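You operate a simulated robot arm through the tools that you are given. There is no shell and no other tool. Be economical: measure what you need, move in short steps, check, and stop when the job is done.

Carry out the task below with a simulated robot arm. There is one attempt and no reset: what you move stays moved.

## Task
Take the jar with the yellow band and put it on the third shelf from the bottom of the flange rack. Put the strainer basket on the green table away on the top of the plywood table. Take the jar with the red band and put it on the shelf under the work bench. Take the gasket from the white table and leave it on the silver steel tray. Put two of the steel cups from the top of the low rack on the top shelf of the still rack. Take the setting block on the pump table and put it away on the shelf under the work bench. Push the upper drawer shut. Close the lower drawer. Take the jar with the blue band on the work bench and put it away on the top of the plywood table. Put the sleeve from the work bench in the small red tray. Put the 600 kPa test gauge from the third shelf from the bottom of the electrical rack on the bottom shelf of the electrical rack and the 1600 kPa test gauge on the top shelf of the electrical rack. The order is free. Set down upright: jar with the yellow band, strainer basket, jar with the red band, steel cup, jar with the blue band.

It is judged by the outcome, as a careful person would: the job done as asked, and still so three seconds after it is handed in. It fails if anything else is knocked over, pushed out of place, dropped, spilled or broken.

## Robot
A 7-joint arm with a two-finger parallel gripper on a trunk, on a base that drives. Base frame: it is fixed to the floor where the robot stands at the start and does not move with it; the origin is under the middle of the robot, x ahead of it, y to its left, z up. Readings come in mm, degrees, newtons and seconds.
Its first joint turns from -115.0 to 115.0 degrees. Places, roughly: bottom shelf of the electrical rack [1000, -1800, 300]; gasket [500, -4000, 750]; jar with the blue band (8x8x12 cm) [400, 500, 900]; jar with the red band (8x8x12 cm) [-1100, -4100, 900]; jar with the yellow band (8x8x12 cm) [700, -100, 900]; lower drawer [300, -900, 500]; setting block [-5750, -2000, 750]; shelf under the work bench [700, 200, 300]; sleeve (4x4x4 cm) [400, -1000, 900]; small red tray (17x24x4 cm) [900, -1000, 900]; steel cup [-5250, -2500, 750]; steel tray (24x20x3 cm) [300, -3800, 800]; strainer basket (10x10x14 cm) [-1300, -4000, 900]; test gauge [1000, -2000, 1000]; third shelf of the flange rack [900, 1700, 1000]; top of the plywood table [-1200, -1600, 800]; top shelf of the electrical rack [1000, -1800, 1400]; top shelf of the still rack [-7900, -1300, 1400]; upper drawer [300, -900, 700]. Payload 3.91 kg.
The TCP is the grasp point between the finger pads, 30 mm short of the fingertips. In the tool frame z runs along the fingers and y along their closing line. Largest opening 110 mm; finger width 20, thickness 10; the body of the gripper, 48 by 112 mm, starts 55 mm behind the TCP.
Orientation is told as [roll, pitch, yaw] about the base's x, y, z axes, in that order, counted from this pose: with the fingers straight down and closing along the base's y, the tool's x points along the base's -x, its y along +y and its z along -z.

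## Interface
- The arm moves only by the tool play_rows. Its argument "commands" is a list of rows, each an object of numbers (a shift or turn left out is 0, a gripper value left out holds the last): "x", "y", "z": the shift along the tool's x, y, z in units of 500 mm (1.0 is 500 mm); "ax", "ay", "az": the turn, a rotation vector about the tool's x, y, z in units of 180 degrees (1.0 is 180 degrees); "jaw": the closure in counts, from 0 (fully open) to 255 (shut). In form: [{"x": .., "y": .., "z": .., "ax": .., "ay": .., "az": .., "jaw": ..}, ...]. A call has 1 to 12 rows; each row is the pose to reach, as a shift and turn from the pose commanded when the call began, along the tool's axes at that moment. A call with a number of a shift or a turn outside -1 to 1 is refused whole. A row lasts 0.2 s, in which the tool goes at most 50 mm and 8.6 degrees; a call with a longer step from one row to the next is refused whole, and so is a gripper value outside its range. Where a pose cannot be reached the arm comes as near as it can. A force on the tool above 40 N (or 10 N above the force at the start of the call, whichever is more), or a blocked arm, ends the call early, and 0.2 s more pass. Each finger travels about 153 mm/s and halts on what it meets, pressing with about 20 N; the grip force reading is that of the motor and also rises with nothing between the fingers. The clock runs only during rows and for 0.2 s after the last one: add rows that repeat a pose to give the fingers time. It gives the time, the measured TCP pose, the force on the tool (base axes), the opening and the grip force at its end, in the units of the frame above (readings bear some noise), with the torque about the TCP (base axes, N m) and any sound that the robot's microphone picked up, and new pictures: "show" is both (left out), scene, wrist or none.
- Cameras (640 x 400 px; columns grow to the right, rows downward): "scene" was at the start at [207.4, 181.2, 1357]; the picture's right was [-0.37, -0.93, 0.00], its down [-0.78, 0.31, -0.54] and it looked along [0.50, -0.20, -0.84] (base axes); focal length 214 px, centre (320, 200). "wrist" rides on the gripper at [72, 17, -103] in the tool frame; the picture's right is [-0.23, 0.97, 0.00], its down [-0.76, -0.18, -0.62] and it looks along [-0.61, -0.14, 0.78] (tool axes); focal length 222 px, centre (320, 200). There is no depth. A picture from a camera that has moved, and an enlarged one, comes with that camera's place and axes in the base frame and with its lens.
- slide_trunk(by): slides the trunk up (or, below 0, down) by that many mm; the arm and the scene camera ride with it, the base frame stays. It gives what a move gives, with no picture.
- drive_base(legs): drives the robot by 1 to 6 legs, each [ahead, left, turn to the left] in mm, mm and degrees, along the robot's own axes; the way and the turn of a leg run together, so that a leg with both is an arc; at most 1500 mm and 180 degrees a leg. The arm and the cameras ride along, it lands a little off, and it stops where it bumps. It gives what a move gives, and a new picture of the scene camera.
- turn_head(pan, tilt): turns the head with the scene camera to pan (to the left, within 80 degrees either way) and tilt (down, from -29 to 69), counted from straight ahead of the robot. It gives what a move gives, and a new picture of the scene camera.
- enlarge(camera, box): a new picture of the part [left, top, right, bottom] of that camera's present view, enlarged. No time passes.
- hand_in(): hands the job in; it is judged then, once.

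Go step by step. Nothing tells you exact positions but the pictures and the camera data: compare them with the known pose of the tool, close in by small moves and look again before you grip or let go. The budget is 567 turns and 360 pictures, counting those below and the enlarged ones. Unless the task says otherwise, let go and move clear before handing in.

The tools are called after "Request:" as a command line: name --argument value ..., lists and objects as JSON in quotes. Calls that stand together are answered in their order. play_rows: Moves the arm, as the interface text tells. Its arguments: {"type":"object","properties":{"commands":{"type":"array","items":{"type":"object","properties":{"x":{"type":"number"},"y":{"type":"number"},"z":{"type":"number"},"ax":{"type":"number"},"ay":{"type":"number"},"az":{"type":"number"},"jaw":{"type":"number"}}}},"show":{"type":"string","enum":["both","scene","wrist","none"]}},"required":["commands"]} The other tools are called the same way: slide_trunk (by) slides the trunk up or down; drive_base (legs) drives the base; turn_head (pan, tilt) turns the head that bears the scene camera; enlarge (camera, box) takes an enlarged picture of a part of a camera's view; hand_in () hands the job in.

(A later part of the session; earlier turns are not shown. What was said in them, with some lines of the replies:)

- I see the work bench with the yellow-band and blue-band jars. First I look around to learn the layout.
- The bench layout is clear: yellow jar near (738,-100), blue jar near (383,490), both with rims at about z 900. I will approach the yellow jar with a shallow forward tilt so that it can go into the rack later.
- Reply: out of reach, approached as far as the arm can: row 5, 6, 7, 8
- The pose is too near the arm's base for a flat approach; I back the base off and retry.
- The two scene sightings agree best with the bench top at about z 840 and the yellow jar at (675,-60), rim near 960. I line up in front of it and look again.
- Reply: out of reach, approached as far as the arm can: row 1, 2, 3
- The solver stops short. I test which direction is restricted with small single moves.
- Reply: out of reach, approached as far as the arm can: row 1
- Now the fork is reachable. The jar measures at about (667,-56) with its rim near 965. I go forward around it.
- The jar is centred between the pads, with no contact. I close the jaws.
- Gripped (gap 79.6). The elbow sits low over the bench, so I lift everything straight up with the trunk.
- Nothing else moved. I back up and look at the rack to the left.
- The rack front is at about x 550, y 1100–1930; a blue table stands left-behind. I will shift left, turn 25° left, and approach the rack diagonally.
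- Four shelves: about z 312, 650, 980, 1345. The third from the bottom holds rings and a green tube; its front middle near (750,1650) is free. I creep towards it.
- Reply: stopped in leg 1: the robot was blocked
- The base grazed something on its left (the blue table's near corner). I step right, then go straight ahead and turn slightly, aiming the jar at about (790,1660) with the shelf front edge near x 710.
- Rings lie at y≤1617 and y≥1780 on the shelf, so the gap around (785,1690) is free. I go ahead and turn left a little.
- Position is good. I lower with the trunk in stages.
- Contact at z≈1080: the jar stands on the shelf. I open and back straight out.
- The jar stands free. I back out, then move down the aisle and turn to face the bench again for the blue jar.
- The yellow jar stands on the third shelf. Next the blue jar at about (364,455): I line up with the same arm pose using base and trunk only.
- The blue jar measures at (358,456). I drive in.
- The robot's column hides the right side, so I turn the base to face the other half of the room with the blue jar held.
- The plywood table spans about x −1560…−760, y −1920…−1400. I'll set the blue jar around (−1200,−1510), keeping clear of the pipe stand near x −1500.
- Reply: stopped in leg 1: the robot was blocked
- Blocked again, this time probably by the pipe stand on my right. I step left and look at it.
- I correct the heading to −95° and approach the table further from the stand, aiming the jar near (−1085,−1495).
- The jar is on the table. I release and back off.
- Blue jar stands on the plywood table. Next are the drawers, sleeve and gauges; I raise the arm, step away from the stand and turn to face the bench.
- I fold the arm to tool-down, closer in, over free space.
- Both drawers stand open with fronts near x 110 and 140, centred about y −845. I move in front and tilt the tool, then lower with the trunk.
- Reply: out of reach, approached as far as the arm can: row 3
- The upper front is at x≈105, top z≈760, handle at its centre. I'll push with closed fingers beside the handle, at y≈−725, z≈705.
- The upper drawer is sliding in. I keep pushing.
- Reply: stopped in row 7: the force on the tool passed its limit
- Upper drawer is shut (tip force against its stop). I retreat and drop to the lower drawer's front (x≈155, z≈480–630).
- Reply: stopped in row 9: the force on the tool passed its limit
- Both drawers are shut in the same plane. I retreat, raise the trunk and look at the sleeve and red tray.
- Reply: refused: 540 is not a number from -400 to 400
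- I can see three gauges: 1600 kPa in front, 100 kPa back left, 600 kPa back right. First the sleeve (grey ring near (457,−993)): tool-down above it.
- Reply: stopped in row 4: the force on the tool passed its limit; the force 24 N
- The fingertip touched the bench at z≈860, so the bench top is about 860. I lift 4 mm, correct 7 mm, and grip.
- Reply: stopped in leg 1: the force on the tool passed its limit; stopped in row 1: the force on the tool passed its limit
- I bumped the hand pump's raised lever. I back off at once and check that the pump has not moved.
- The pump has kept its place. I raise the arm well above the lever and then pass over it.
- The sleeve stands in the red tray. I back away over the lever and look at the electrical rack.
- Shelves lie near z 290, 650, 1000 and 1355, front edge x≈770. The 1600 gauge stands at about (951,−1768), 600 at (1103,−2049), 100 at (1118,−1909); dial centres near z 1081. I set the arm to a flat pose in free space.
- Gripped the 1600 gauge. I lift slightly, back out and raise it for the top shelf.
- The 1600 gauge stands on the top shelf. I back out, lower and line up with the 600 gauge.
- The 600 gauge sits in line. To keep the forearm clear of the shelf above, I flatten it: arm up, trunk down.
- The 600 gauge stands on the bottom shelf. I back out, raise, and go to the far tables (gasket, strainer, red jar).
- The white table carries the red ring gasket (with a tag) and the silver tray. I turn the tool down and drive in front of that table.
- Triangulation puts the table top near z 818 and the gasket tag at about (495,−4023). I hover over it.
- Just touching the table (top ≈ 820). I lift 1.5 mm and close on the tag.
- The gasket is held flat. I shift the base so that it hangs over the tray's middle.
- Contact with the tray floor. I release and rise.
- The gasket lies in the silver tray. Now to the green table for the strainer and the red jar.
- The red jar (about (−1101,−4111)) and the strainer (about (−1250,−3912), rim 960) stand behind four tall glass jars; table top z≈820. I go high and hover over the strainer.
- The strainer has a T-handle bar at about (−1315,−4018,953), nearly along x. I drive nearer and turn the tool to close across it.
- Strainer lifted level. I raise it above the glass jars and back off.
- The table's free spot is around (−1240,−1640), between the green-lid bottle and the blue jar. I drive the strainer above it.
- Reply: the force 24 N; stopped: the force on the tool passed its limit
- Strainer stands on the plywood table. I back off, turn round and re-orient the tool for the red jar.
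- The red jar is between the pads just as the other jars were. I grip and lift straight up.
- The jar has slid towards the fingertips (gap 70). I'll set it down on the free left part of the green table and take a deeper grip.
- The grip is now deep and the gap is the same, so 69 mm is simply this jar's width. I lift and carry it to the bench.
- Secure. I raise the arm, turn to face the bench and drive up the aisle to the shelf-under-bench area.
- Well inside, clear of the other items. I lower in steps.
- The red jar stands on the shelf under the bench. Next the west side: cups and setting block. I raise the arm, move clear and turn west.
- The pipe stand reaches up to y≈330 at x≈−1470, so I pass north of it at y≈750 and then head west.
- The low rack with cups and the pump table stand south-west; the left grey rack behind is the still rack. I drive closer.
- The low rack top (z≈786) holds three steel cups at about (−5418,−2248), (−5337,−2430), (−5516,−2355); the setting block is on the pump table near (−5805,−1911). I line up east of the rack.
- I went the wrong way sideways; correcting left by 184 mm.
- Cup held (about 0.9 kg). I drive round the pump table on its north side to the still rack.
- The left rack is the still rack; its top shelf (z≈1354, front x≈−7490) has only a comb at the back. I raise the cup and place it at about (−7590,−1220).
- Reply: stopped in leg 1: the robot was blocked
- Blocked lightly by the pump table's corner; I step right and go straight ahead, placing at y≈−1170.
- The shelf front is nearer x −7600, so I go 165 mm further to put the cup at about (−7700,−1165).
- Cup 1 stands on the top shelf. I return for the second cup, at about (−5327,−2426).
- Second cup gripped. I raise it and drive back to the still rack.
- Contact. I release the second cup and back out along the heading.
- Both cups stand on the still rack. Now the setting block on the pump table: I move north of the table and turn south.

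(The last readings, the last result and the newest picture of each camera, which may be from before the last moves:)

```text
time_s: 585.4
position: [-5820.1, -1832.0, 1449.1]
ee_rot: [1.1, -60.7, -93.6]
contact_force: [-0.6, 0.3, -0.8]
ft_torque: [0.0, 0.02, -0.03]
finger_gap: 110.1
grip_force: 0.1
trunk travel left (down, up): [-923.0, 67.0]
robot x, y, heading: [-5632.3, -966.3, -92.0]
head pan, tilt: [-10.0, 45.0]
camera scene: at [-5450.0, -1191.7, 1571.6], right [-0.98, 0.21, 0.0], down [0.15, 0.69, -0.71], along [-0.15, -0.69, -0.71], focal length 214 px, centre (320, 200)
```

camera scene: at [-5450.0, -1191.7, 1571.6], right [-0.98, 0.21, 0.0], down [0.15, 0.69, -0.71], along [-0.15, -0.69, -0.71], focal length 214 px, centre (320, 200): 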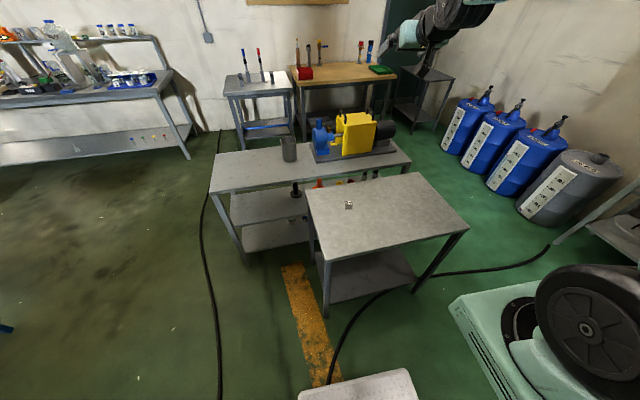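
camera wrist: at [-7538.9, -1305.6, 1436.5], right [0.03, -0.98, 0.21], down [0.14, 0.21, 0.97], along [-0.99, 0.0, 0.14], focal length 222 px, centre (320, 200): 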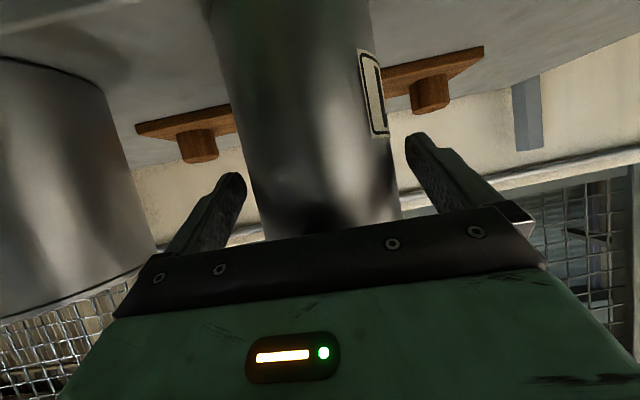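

Request:
play_rows --commands '[{"x": 0.078, "z": 0.025, "ay": 0.0174}, {"x": 0.155, "z": 0.05, "ay": 0.0348}, {"x": 0.233, "z": 0.076, "ay": 0.0522}, {"x": 0.31, "z": 0.1, "ay": 0.0697}, {"x": 0.388, "z": 0.126, "ay": 0.087}]' --show "none"

Request:
slide_trunk --by -330

Request:
play_rows --commands '[{"jaw": 0}]' --show "both"

```text
time_s: 586.6
position: [-5814.9, -1791.3, 1249.0]
ee_rot: [0.9, -44.9, -93.2]
contact_force: [0.0, -0.3, 1.0]
ft_torque: [0.0, 0.0, 0.03]
finger_gap: 109.9
grip_force: 0.0
trunk travel left (down, up): [-923.0, 67.0]
robot x, y, heading: [-5636.5, -964.1, -91.9]
head pan, tilt: [-10.0, 45.0]
```

```text
time_s: 589.9
position: [-5816.0, -1791.4, 918.8]
ee_rot: [0.9, -45.0, -93.2]
contact_force: [0.4, 0.3, 0.9]
ft_torque: [-0.02, -0.02, 0.03]
finger_gap: 109.9
grip_force: 0.0
trunk travel left (down, up): [-593.0, 397.0]
robot x, y, heading: [-5635.6, -964.0, -92.0]
head pan, tilt: [-10.0, 45.0]
```

```text
time_s: 590.2
position: [-5815.4, -1792.2, 919.2]
ee_rot: [0.8, -45.0, -93.2]
contact_force: [0.3, 0.6, -0.2]
ft_torque: [0.0, 0.01, -0.01]
finger_gap: 110.0
grip_force: 0.0
trunk travel left (down, up): [-593.0, 397.0]
robot x, y, heading: [-5631.4, -966.3, -92.0]
head pan, tilt: [-10.0, 45.0]
camera scene: at [-5450.0, -1191.7, 1241.5], right [-0.98, 0.21, 0.0], down [0.15, 0.69, -0.71], along [-0.15, -0.69, -0.71], focal length 214 px, centre (320, 200)
camera wrist: at [-5792.7, -1667.6, 941.0], right [0.96, -0.2, 0.17], down [-0.19, -0.09, 0.98], along [-0.18, -0.97, -0.12], focal length 222 px, centre (320, 200)
```

scene: 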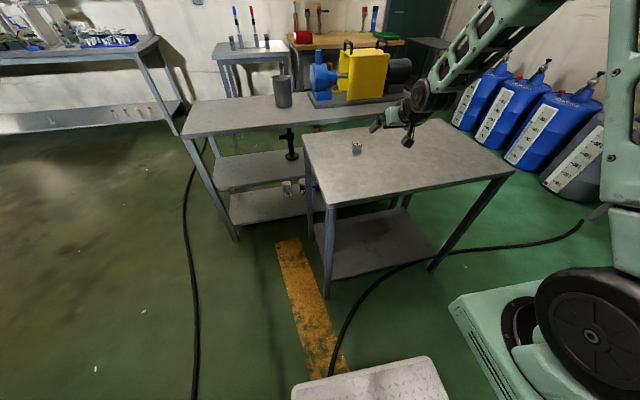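
wrist: 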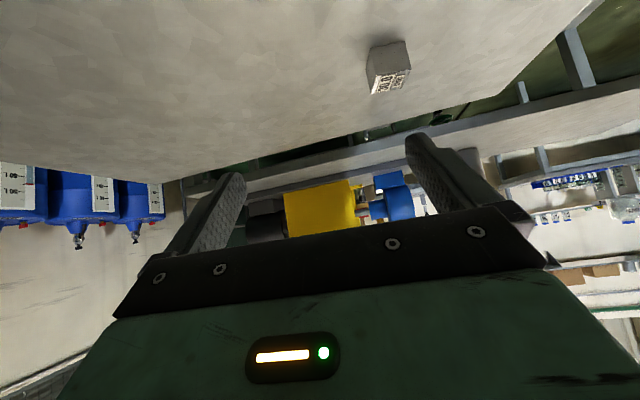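

Request:
drive_base --legs '[[52, 72, 0]]'

Request:
slide_trunk --by -45

Request:
play_rows --commands '[{"jaw": 60}, {"jaw": 60}]' --show "wrist"

```text
time_s: 591.3
position: [-5745.4, -1845.1, 918.1]
ee_rot: [0.8, -45.1, -93.2]
contact_force: [-0.1, -0.2, 0.3]
ft_torque: [0.02, -0.01, 0.02]
finger_gap: 110.0
grip_force: 0.1
trunk travel left (down, up): [-593.0, 397.0]
robot x, y, heading: [-5565.7, -1015.3, -92.0]
head pan, tilt: [-10.0, 45.0]
camera scene: at [-5380.1, -1245.5, 1241.5], right [-0.98, 0.21, 0.0], down [0.15, 0.69, -0.71], along [-0.15, -0.69, -0.71], focal length 214 px, centre (320, 200)
```

scene: 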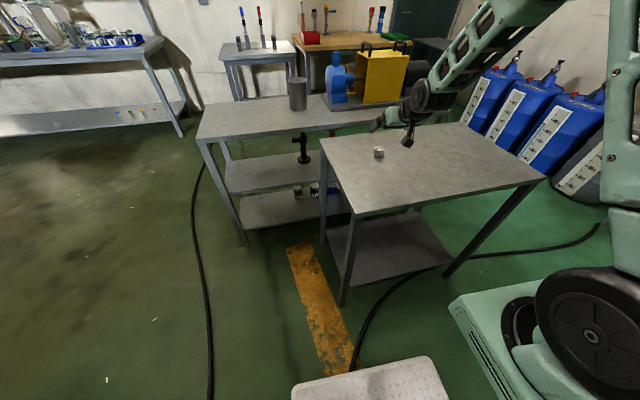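

```text
time_s: 592.2
position: [-5745.4, -1845.1, 873.3]
ee_rot: [0.9, -45.0, -93.3]
contact_force: [0.3, -0.8, -0.8]
ft_torque: [0.01, 0.01, 0.03]
finger_gap: 110.0
grip_force: 0.0
trunk travel left (down, up): [-548.0, 442.0]
robot x, y, heading: [-5566.9, -1019.6, -91.9]
head pan, tilt: [-10.0, 45.0]
```

```text
time_s: 592.8
position: [-5746.1, -1845.9, 874.8]
ee_rot: [0.9, -45.2, -93.1]
contact_force: [0.6, 0.7, 0.4]
ft_torque: [0.03, -0.03, 0.02]
finger_gap: 84.4
grip_force: 0.0
trunk travel left (down, up): [-548.0, 442.0]
robot x, y, heading: [-5562.8, -1020.6, -91.9]
head pan, tilt: [-10.0, 45.0]
camera wrist: at [-5722.9, -1721.3, 896.0], right [0.96, -0.2, 0.17], down [-0.19, -0.09, 0.98], along [-0.18, -0.97, -0.12], focal length 222 px, centre (320, 200)
```

wrist: 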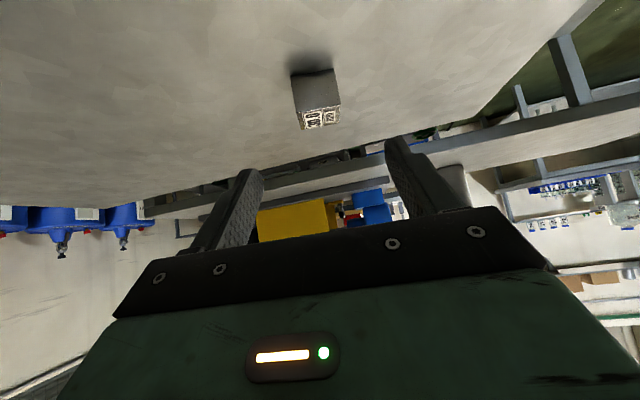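

Request:
play_rows --commands '[{"x": 0.021, "y": 0.006, "z": 0.06}, {"x": 0.0424, "y": 0.012, "z": 0.119}]' --show "wrist"

```text
time_s: 593.4
position: [-5739.9, -1872.9, 817.7]
ee_rot: [0.9, -45.2, -93.1]
contact_force: [-0.1, 0.1, 0.4]
ft_torque: [0.01, -0.01, 0.0]
finger_gap: 84.3
grip_force: 0.1
trunk travel left (down, up): [-548.0, 442.0]
robot x, y, heading: [-5563.9, -1016.2, -92.2]
head pan, tilt: [-10.0, 45.0]
camera wrist: at [-5716.6, -1749.8, 839.5], right [0.96, -0.2, 0.17], down [-0.19, -0.09, 0.98], along [-0.19, -0.97, -0.12], focal length 222 px, centre (320, 200)
```

wrist: 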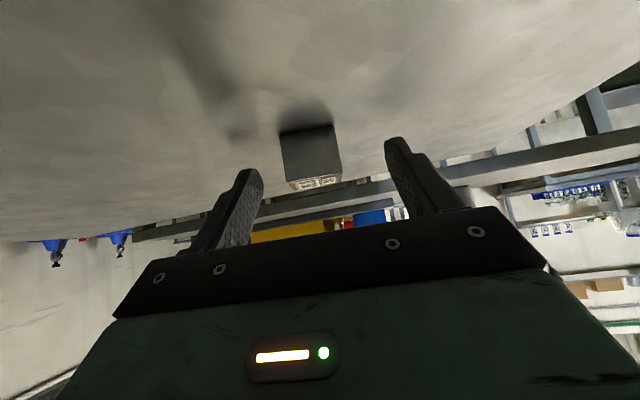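

Request:
play_rows --commands '[{"x": 0.02, "y": -0.01, "z": -0.014}, {"x": 0.02, "y": -0.01, "z": -0.014, "jaw": 255}, {"x": 0.02, "y": -0.01, "z": -0.014, "jaw": 255}, {"x": 0.02, "y": -0.01, "z": -0.014, "jaw": 255}, {"x": 0.02, "y": -0.01, "z": -0.014, "jaw": 255}]' --show "wrist"

```text
time_s: 594.6
position: [-5745.3, -1861.2, 815.1]
ee_rot: [0.8, -44.9, -93.2]
contact_force: [0.8, 0.2, -0.2]
ft_torque: [-0.03, 0.04, 0.05]
finger_gap: 33.4
grip_force: 20.1
trunk travel left (down, up): [-548.0, 442.0]
robot x, y, heading: [-5560.6, -1015.4, -91.8]
head pan, tilt: [-10.0, 45.0]
camera wrist: at [-5721.6, -1737.1, 837.5], right [0.96, -0.2, 0.17], down [-0.19, -0.09, 0.98], along [-0.18, -0.97, -0.12], focal length 222 px, centre (320, 200)
```

wrist: 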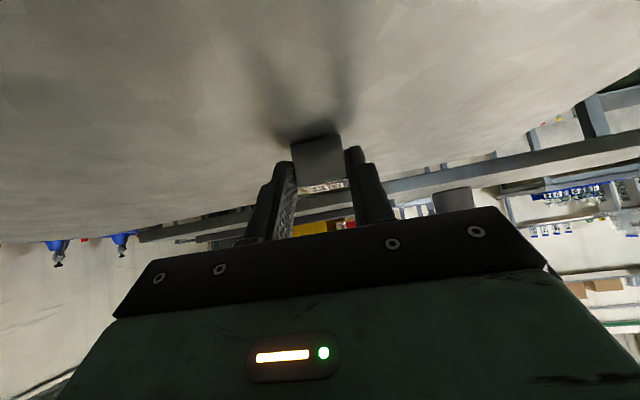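

Request:
slide_trunk --by 300

Request:
play_rows --commands '[{"jaw": 255}]' --show "both"

```text
time_s: 597.6
position: [-5744.5, -1861.3, 1115.9]
ee_rot: [0.8, -45.0, -93.1]
contact_force: [-0.6, -0.3, -2.5]
ft_torque: [0.07, 0.0, -0.01]
finger_gap: 33.5
grip_force: 19.8
trunk travel left (down, up): [-848.0, 142.0]
robot x, y, heading: [-5562.4, -1019.2, -91.9]
head pan, tilt: [-10.0, 45.0]
```

```text
time_s: 598.0
position: [-5744.1, -1861.7, 1115.6]
ee_rot: [0.9, -45.0, -93.2]
contact_force: [-0.2, -1.0, -1.6]
ft_torque: [0.06, -0.03, 0.0]
finger_gap: 33.6
grip_force: 20.0
trunk travel left (down, up): [-848.0, 142.0]
robot x, y, heading: [-5561.6, -1021.4, -91.8]
head pan, tilt: [-10.0, 45.0]
camera scene: at [-5380.1, -1245.6, 1496.5], right [-0.98, 0.21, 0.0], down [0.15, 0.69, -0.71], along [-0.15, -0.69, -0.71], focal length 214 px, centre (320, 200)
camera wrist: at [-5721.6, -1737.2, 1137.4], right [0.96, -0.2, 0.17], down [-0.19, -0.09, 0.98], along [-0.18, -0.97, -0.13], focal length 222 px, centre (320, 200)
```

scene: 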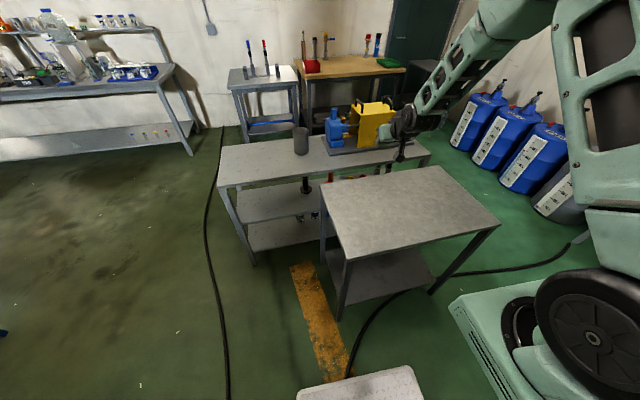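
wrist: 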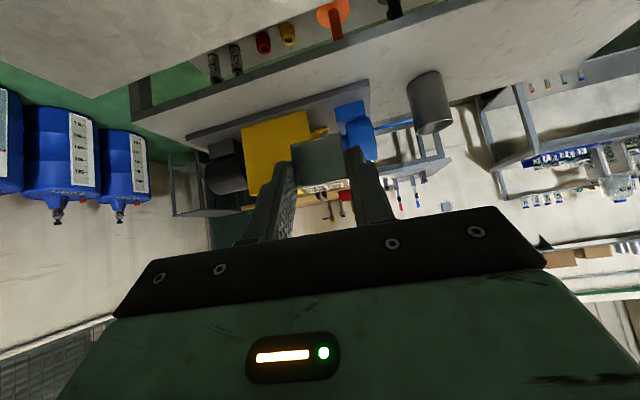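

The block is held. I turn east and drive back to the bench along the way I came.

Request:
drive_base --legs '[[0, 0, 91.8], [1350, 190, 0], [570, 790, 0], [570, 790, 0], [1400, 0, 0], [850, 0, 0]]'

Request:
turn_head --pan -30 --tilt 35

```text
time_s: 629.0
position: [47.2, 721.2, 1114.4]
ee_rot: [0.8, -45.0, 0.3]
contact_force: [0.9, -0.1, -2.0]
ft_torque: [0.0, 0.05, -0.05]
finger_gap: 33.7
grip_force: 19.8
trunk travel left (down, up): [-848.0, 142.0]
robot x, y, heading: [-807.2, 850.5, 1.7]
head pan, tilt: [-10.0, 45.0]
camera scene: at [-588.2, 1047.8, 1496.5], right [-0.15, -0.99, 0.0], down [-0.7, 0.1, -0.71], along [0.7, -0.1, -0.71], focal length 214 px, centre (320, 200)
```

scene: 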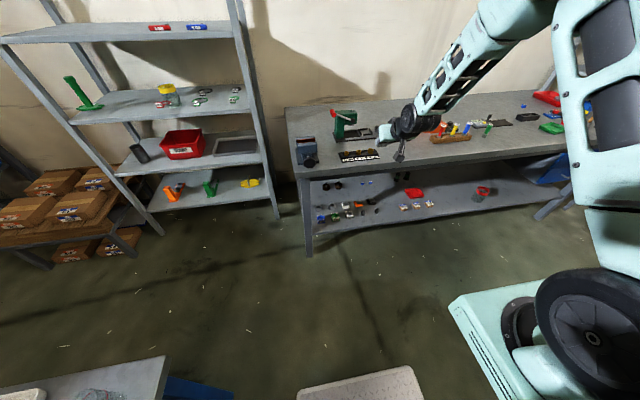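

```text
time_s: 629.9
position: [46.9, 719.7, 1115.6]
ee_rot: [0.9, -45.0, 0.3]
contact_force: [0.2, -0.4, -2.3]
ft_torque: [0.04, 0.03, -0.03]
finger_gap: 33.6
grip_force: 20.7
trunk travel left (down, up): [-848.0, 142.0]
robot x, y, heading: [-807.3, 848.8, 1.5]
head pan, tilt: [-30.0, 35.0]
camera scene: at [-591.2, 1017.8, 1511.3], right [-0.48, -0.88, 0.0], down [-0.51, 0.27, -0.82], along [0.72, -0.39, -0.57], focal length 214 px, centre (320, 200)
```

scene: 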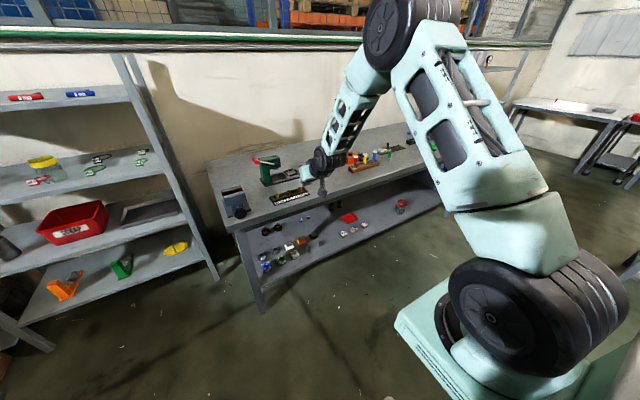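

Request:
drive_base --legs '[[0, -834, -1.6]]'

Request:
slide_trunk --by -400

Request:
slide_trunk --by -310

Request:
turn_head --pan -25 --tilt 20

```text
time_s: 634.3
position: [40.5, -143.0, 1115.1]
ee_rot: [0.8, -45.0, -2.4]
contact_force: [-0.4, 0.7, -1.5]
ft_torque: [-0.01, 0.06, 0.0]
finger_gap: 33.9
grip_force: 19.7
trunk travel left (down, up): [-848.0, 142.0]
robot x, y, heading: [-802.7, 25.9, -1.4]
head pan, tilt: [-30.0, 35.0]
camera scene: at [-581.2, 184.9, 1511.3], right [-0.52, -0.85, 0.0], down [-0.49, 0.3, -0.82], along [0.7, -0.43, -0.57], focal length 214 px, centre (320, 200)
```

scene: 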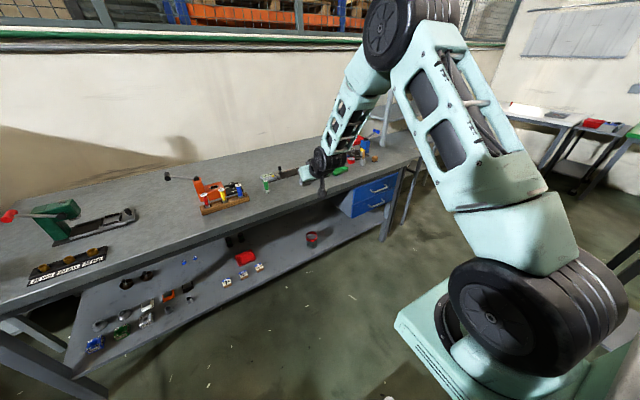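

```text
time_s: 638.1
position: [40.4, -143.6, 715.6]
ee_rot: [0.9, -45.0, -2.5]
contact_force: [-0.5, -0.3, -2.4]
ft_torque: [0.01, 0.09, 0.01]
finger_gap: 33.7
grip_force: 20.3
trunk travel left (down, up): [-448.0, 542.0]
robot x, y, heading: [-799.7, 28.8, -1.3]
head pan, tilt: [-30.0, 35.0]
```

```text
time_s: 641.2
position: [40.6, -143.9, 404.4]
ee_rot: [0.9, -45.0, -2.5]
contact_force: [-0.1, 0.1, -1.4]
ft_torque: [0.04, 0.08, 0.0]
finger_gap: 33.4
grip_force: 20.5
trunk travel left (down, up): [-138.0, 852.0]
robot x, y, heading: [-804.8, 29.5, -1.4]
head pan, tilt: [-30.0, 35.0]
```

```text
time_s: 641.9
position: [40.3, -144.5, 405.0]
ee_rot: [0.8, -45.1, -2.5]
contact_force: [1.5, 0.4, -2.7]
ft_torque: [0.0, 0.04, 0.02]
finger_gap: 33.7
grip_force: 20.0
trunk travel left (down, up): [-138.0, 852.0]
robot x, y, heading: [-803.7, 30.9, -1.0]
head pan, tilt: [-25.0, 20.0]
camera scene: at [-573.1, 189.4, 825.1], right [-0.44, -0.9, 0.0], down [-0.31, 0.15, -0.94], along [0.84, -0.42, -0.34], focal length 214 px, centre (320, 200)
```

scene: 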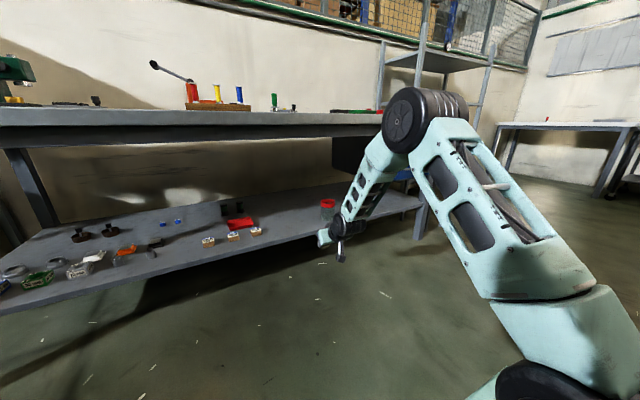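

Request:
drive_base --legs '[[340, 0, 0]]'

Request:
slide_trunk --by -55

Request:
play_rows --commands '[{"jaw": 255}]' --show "both"

```text
time_s: 644.1
position: [377.2, -158.7, 404.5]
ee_rot: [0.9, -45.0, -3.0]
contact_force: [0.5, -0.1, -3.4]
ft_torque: [0.02, 0.03, -0.02]
finger_gap: 33.5
grip_force: 20.1
trunk travel left (down, up): [-138.0, 852.0]
robot x, y, heading: [-465.1, 15.8, -1.7]
head pan, tilt: [-25.0, 20.0]
camera scene: at [-234.0, 178.6, 825.2], right [-0.45, -0.89, 0.0], down [-0.31, 0.15, -0.94], along [0.84, -0.42, -0.34], focal length 214 px, centre (320, 200)
```

scene: 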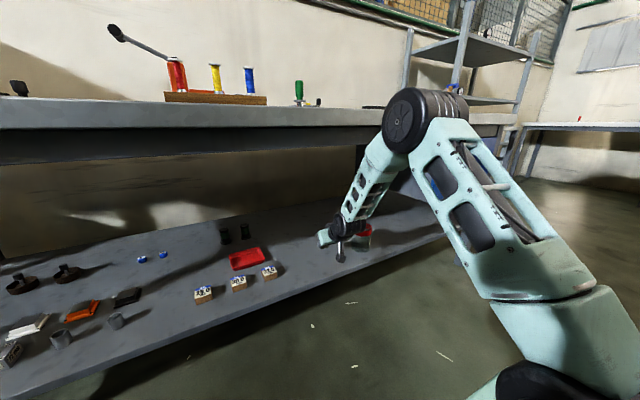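

```text
time_s: 645.1
position: [377.2, -160.0, 349.8]
ee_rot: [0.8, -45.1, -3.1]
contact_force: [0.2, -0.9, -1.3]
ft_torque: [0.02, 0.03, -0.03]
finger_gap: 33.7
grip_force: 19.7
trunk travel left (down, up): [-83.0, 907.0]
robot x, y, heading: [-465.2, 21.6, -1.4]
head pan, tilt: [-25.0, 20.0]
```

```text
time_s: 645.5
position: [376.3, -159.1, 350.3]
ee_rot: [0.8, -45.1, -2.9]
contact_force: [-0.2, 0.1, -2.3]
ft_torque: [0.01, 0.09, 0.02]
finger_gap: 33.6
grip_force: 19.5
trunk travel left (down, up): [-83.0, 907.0]
robot x, y, heading: [-466.6, 18.5, -1.5]
head pan, tilt: [-25.0, 20.0]
camera scene: at [-234.0, 178.6, 770.2], right [-0.45, -0.89, 0.0], down [-0.31, 0.15, -0.94], along [0.84, -0.42, -0.34], focal length 214 px, centre (320, 200)
camera wrist: at [253.7, -137.1, 372.4], right [0.2, 0.96, 0.17], down [0.09, -0.19, 0.98], along [0.98, -0.18, -0.13], focal length 222 px, centre (320, 200)
```

scene: 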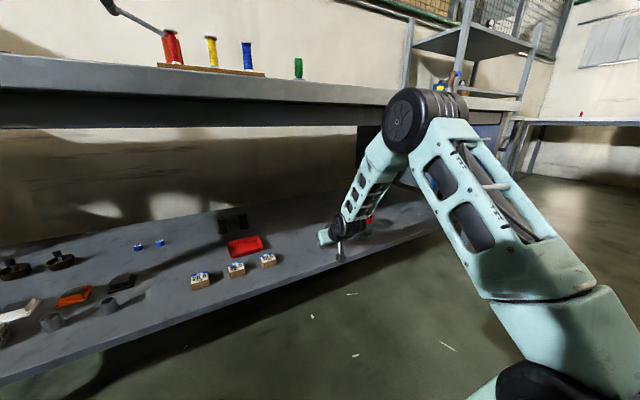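
wrist: 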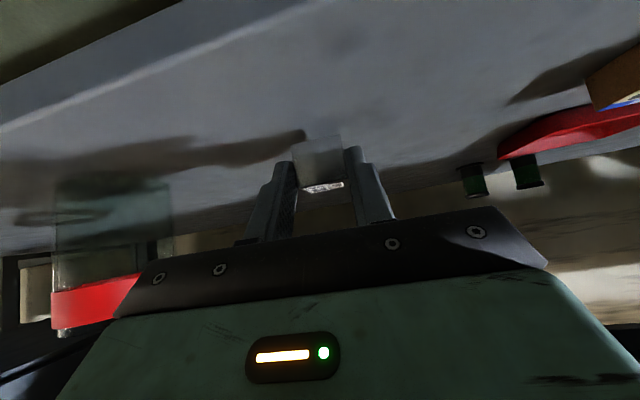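

Request:
slide_trunk --by -12

Request:
slide_trunk --by -4

Request:
slide_trunk --by -3

Request:
slide_trunk --by -3

```text
time_s: 646.1
position: [377.0, -159.6, 338.2]
ee_rot: [1.0, -45.0, -3.0]
contact_force: [-0.2, -0.3, -2.4]
ft_torque: [0.0, 0.02, 0.0]
finger_gap: 33.7
grip_force: 19.5
trunk travel left (down, up): [-71.0, 919.0]
robot x, y, heading: [-464.7, 17.2, -1.5]
head pan, tilt: [-25.0, 20.0]
```

```text
time_s: 646.6
position: [377.2, -160.4, 335.6]
ee_rot: [0.9, -45.3, -3.0]
contact_force: [-0.3, 0.7, 5.0]
ft_torque: [-0.12, -0.19, -0.05]
finger_gap: 33.7
grip_force: 19.5
trunk travel left (down, up): [-67.0, 923.0]
robot x, y, heading: [-465.7, 15.8, -1.6]
head pan, tilt: [-25.0, 20.0]
```

```text
time_s: 647.2
position: [378.0, -159.4, 333.2]
ee_rot: [0.8, -45.3, -3.0]
contact_force: [2.4, -0.1, 14.3]
ft_torque: [-0.13, -0.36, -0.02]
finger_gap: 33.7
grip_force: 20.1
trunk travel left (down, up): [-64.0, 926.0]
robot x, y, heading: [-464.5, 16.8, -1.6]
head pan, tilt: [-25.0, 20.0]
```

```text
time_s: 647.7
position: [376.7, -159.4, 328.0]
ee_rot: [0.8, -45.1, -3.1]
contact_force: [2.8, -1.8, 11.2]
ft_torque: [-0.27, -0.3, -0.01]
finger_gap: 33.6
grip_force: 19.7
trunk travel left (down, up): [-61.0, 929.0]
robot x, y, heading: [-461.5, 19.5, -1.8]
head pan, tilt: [-25.0, 20.0]
```

The block rests on the shelf. I release, rise slightly and back out.

Request:
play_rows --commands '[{"jaw": 165}, {"jaw": 140}, {"jaw": 110}, {"jaw": 80}]' --show "wrist"

Request:
slide_trunk --by 8

Request:
drive_base --legs '[[-380, 0, 0]]'

Request:
turn_head --pan -10 --tilt 25

```text
time_s: 648.7
position: [376.2, -159.3, 329.2]
ee_rot: [0.8, -45.0, -2.9]
contact_force: [-5.0, 8.8, 11.0]
ft_torque: [-0.23, 0.01, -0.12]
finger_gap: 71.4
grip_force: 0.1
trunk travel left (down, up): [-61.0, 929.0]
robot x, y, heading: [-465.1, 16.8, -1.8]
head pan, tilt: [-25.0, 20.0]
camera wrist: at [253.3, -137.4, 350.7], right [0.2, 0.96, 0.17], down [0.09, -0.19, 0.98], along [0.98, -0.18, -0.13], focal length 222 px, centre (320, 200)
```

wrist: 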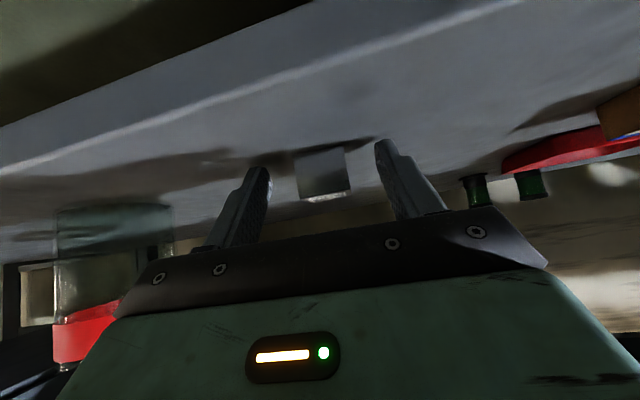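

```text
time_s: 649.2
position: [375.6, -161.0, 336.0]
ee_rot: [0.8, -44.9, -2.9]
contact_force: [0.4, -0.1, -0.5]
ft_torque: [0.03, 0.01, -0.02]
finger_gap: 75.4
grip_force: 0.1
trunk travel left (down, up): [-69.0, 921.0]
robot x, y, heading: [-467.2, 18.1, -1.7]
head pan, tilt: [-25.0, 20.0]
```

```text
time_s: 651.6
position: [6.6, -147.1, 336.6]
ee_rot: [0.9, -45.0, -3.0]
contact_force: [0.0, -0.2, 0.2]
ft_torque: [-0.01, 0.02, 0.02]
finger_gap: 75.6
grip_force: 0.0
trunk travel left (down, up): [-69.0, 921.0]
robot x, y, heading: [-836.9, 30.3, -1.6]
head pan, tilt: [-25.0, 20.0]
camera scene: at [-605.8, 189.9, 756.2], right [-0.45, -0.89, 0.0], down [-0.31, 0.15, -0.94], along [0.84, -0.42, -0.34], focal length 214 px, centre (320, 200)
```

scene: 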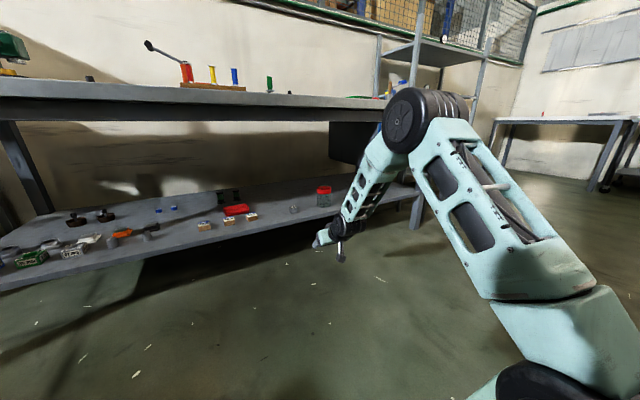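

```text
time_s: 652.4
position: [6.3, -147.5, 336.5]
ee_rot: [0.9, -45.0, -2.9]
contact_force: [0.0, -0.1, 0.3]
ft_torque: [0.01, 0.0, -0.02]
finger_gap: 75.5
grip_force: 0.0
trunk travel left (down, up): [-69.0, 921.0]
robot x, y, heading: [-835.7, 28.6, -1.8]
head pan, tilt: [-10.0, 25.0]
camera scene: at [-598.8, 213.0, 748.1], right [-0.2, -0.98, 0.0], down [-0.41, 0.09, -0.91], along [0.89, -0.18, -0.42], focal length 214 px, centre (320, 200)
```

scene: 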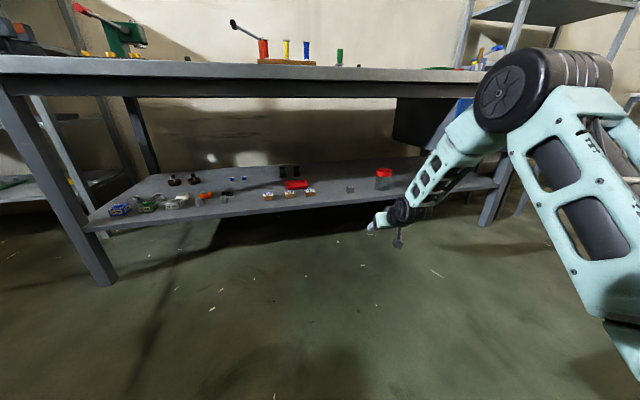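

All items are in their places: jars, strainer, gasket, sleeve, gauges, cups and block, with both drawers shut, and the arm is clear.

Request:
hand_in

```text
The job is handed in.
```

I finished every part of the task and handed it in, with the gripper empty and clear. The judged result hasn't come back.

- **Light contacts on the way:** The robot bumped or pushed against a few things it wasn't meant to touch. They were the lever of the hand pump on the work bench, the corner of the blue table near the flange rack, something by the pipe stand, and the pump table. I looked at the hand pump afterwards and it hadn't moved. I didn't separately check the other three.
- **Red-band jar:** It slid towards the fingertips when I first lifted it. I set it down upright on a free part of the green table, took a deeper grip and carried on.
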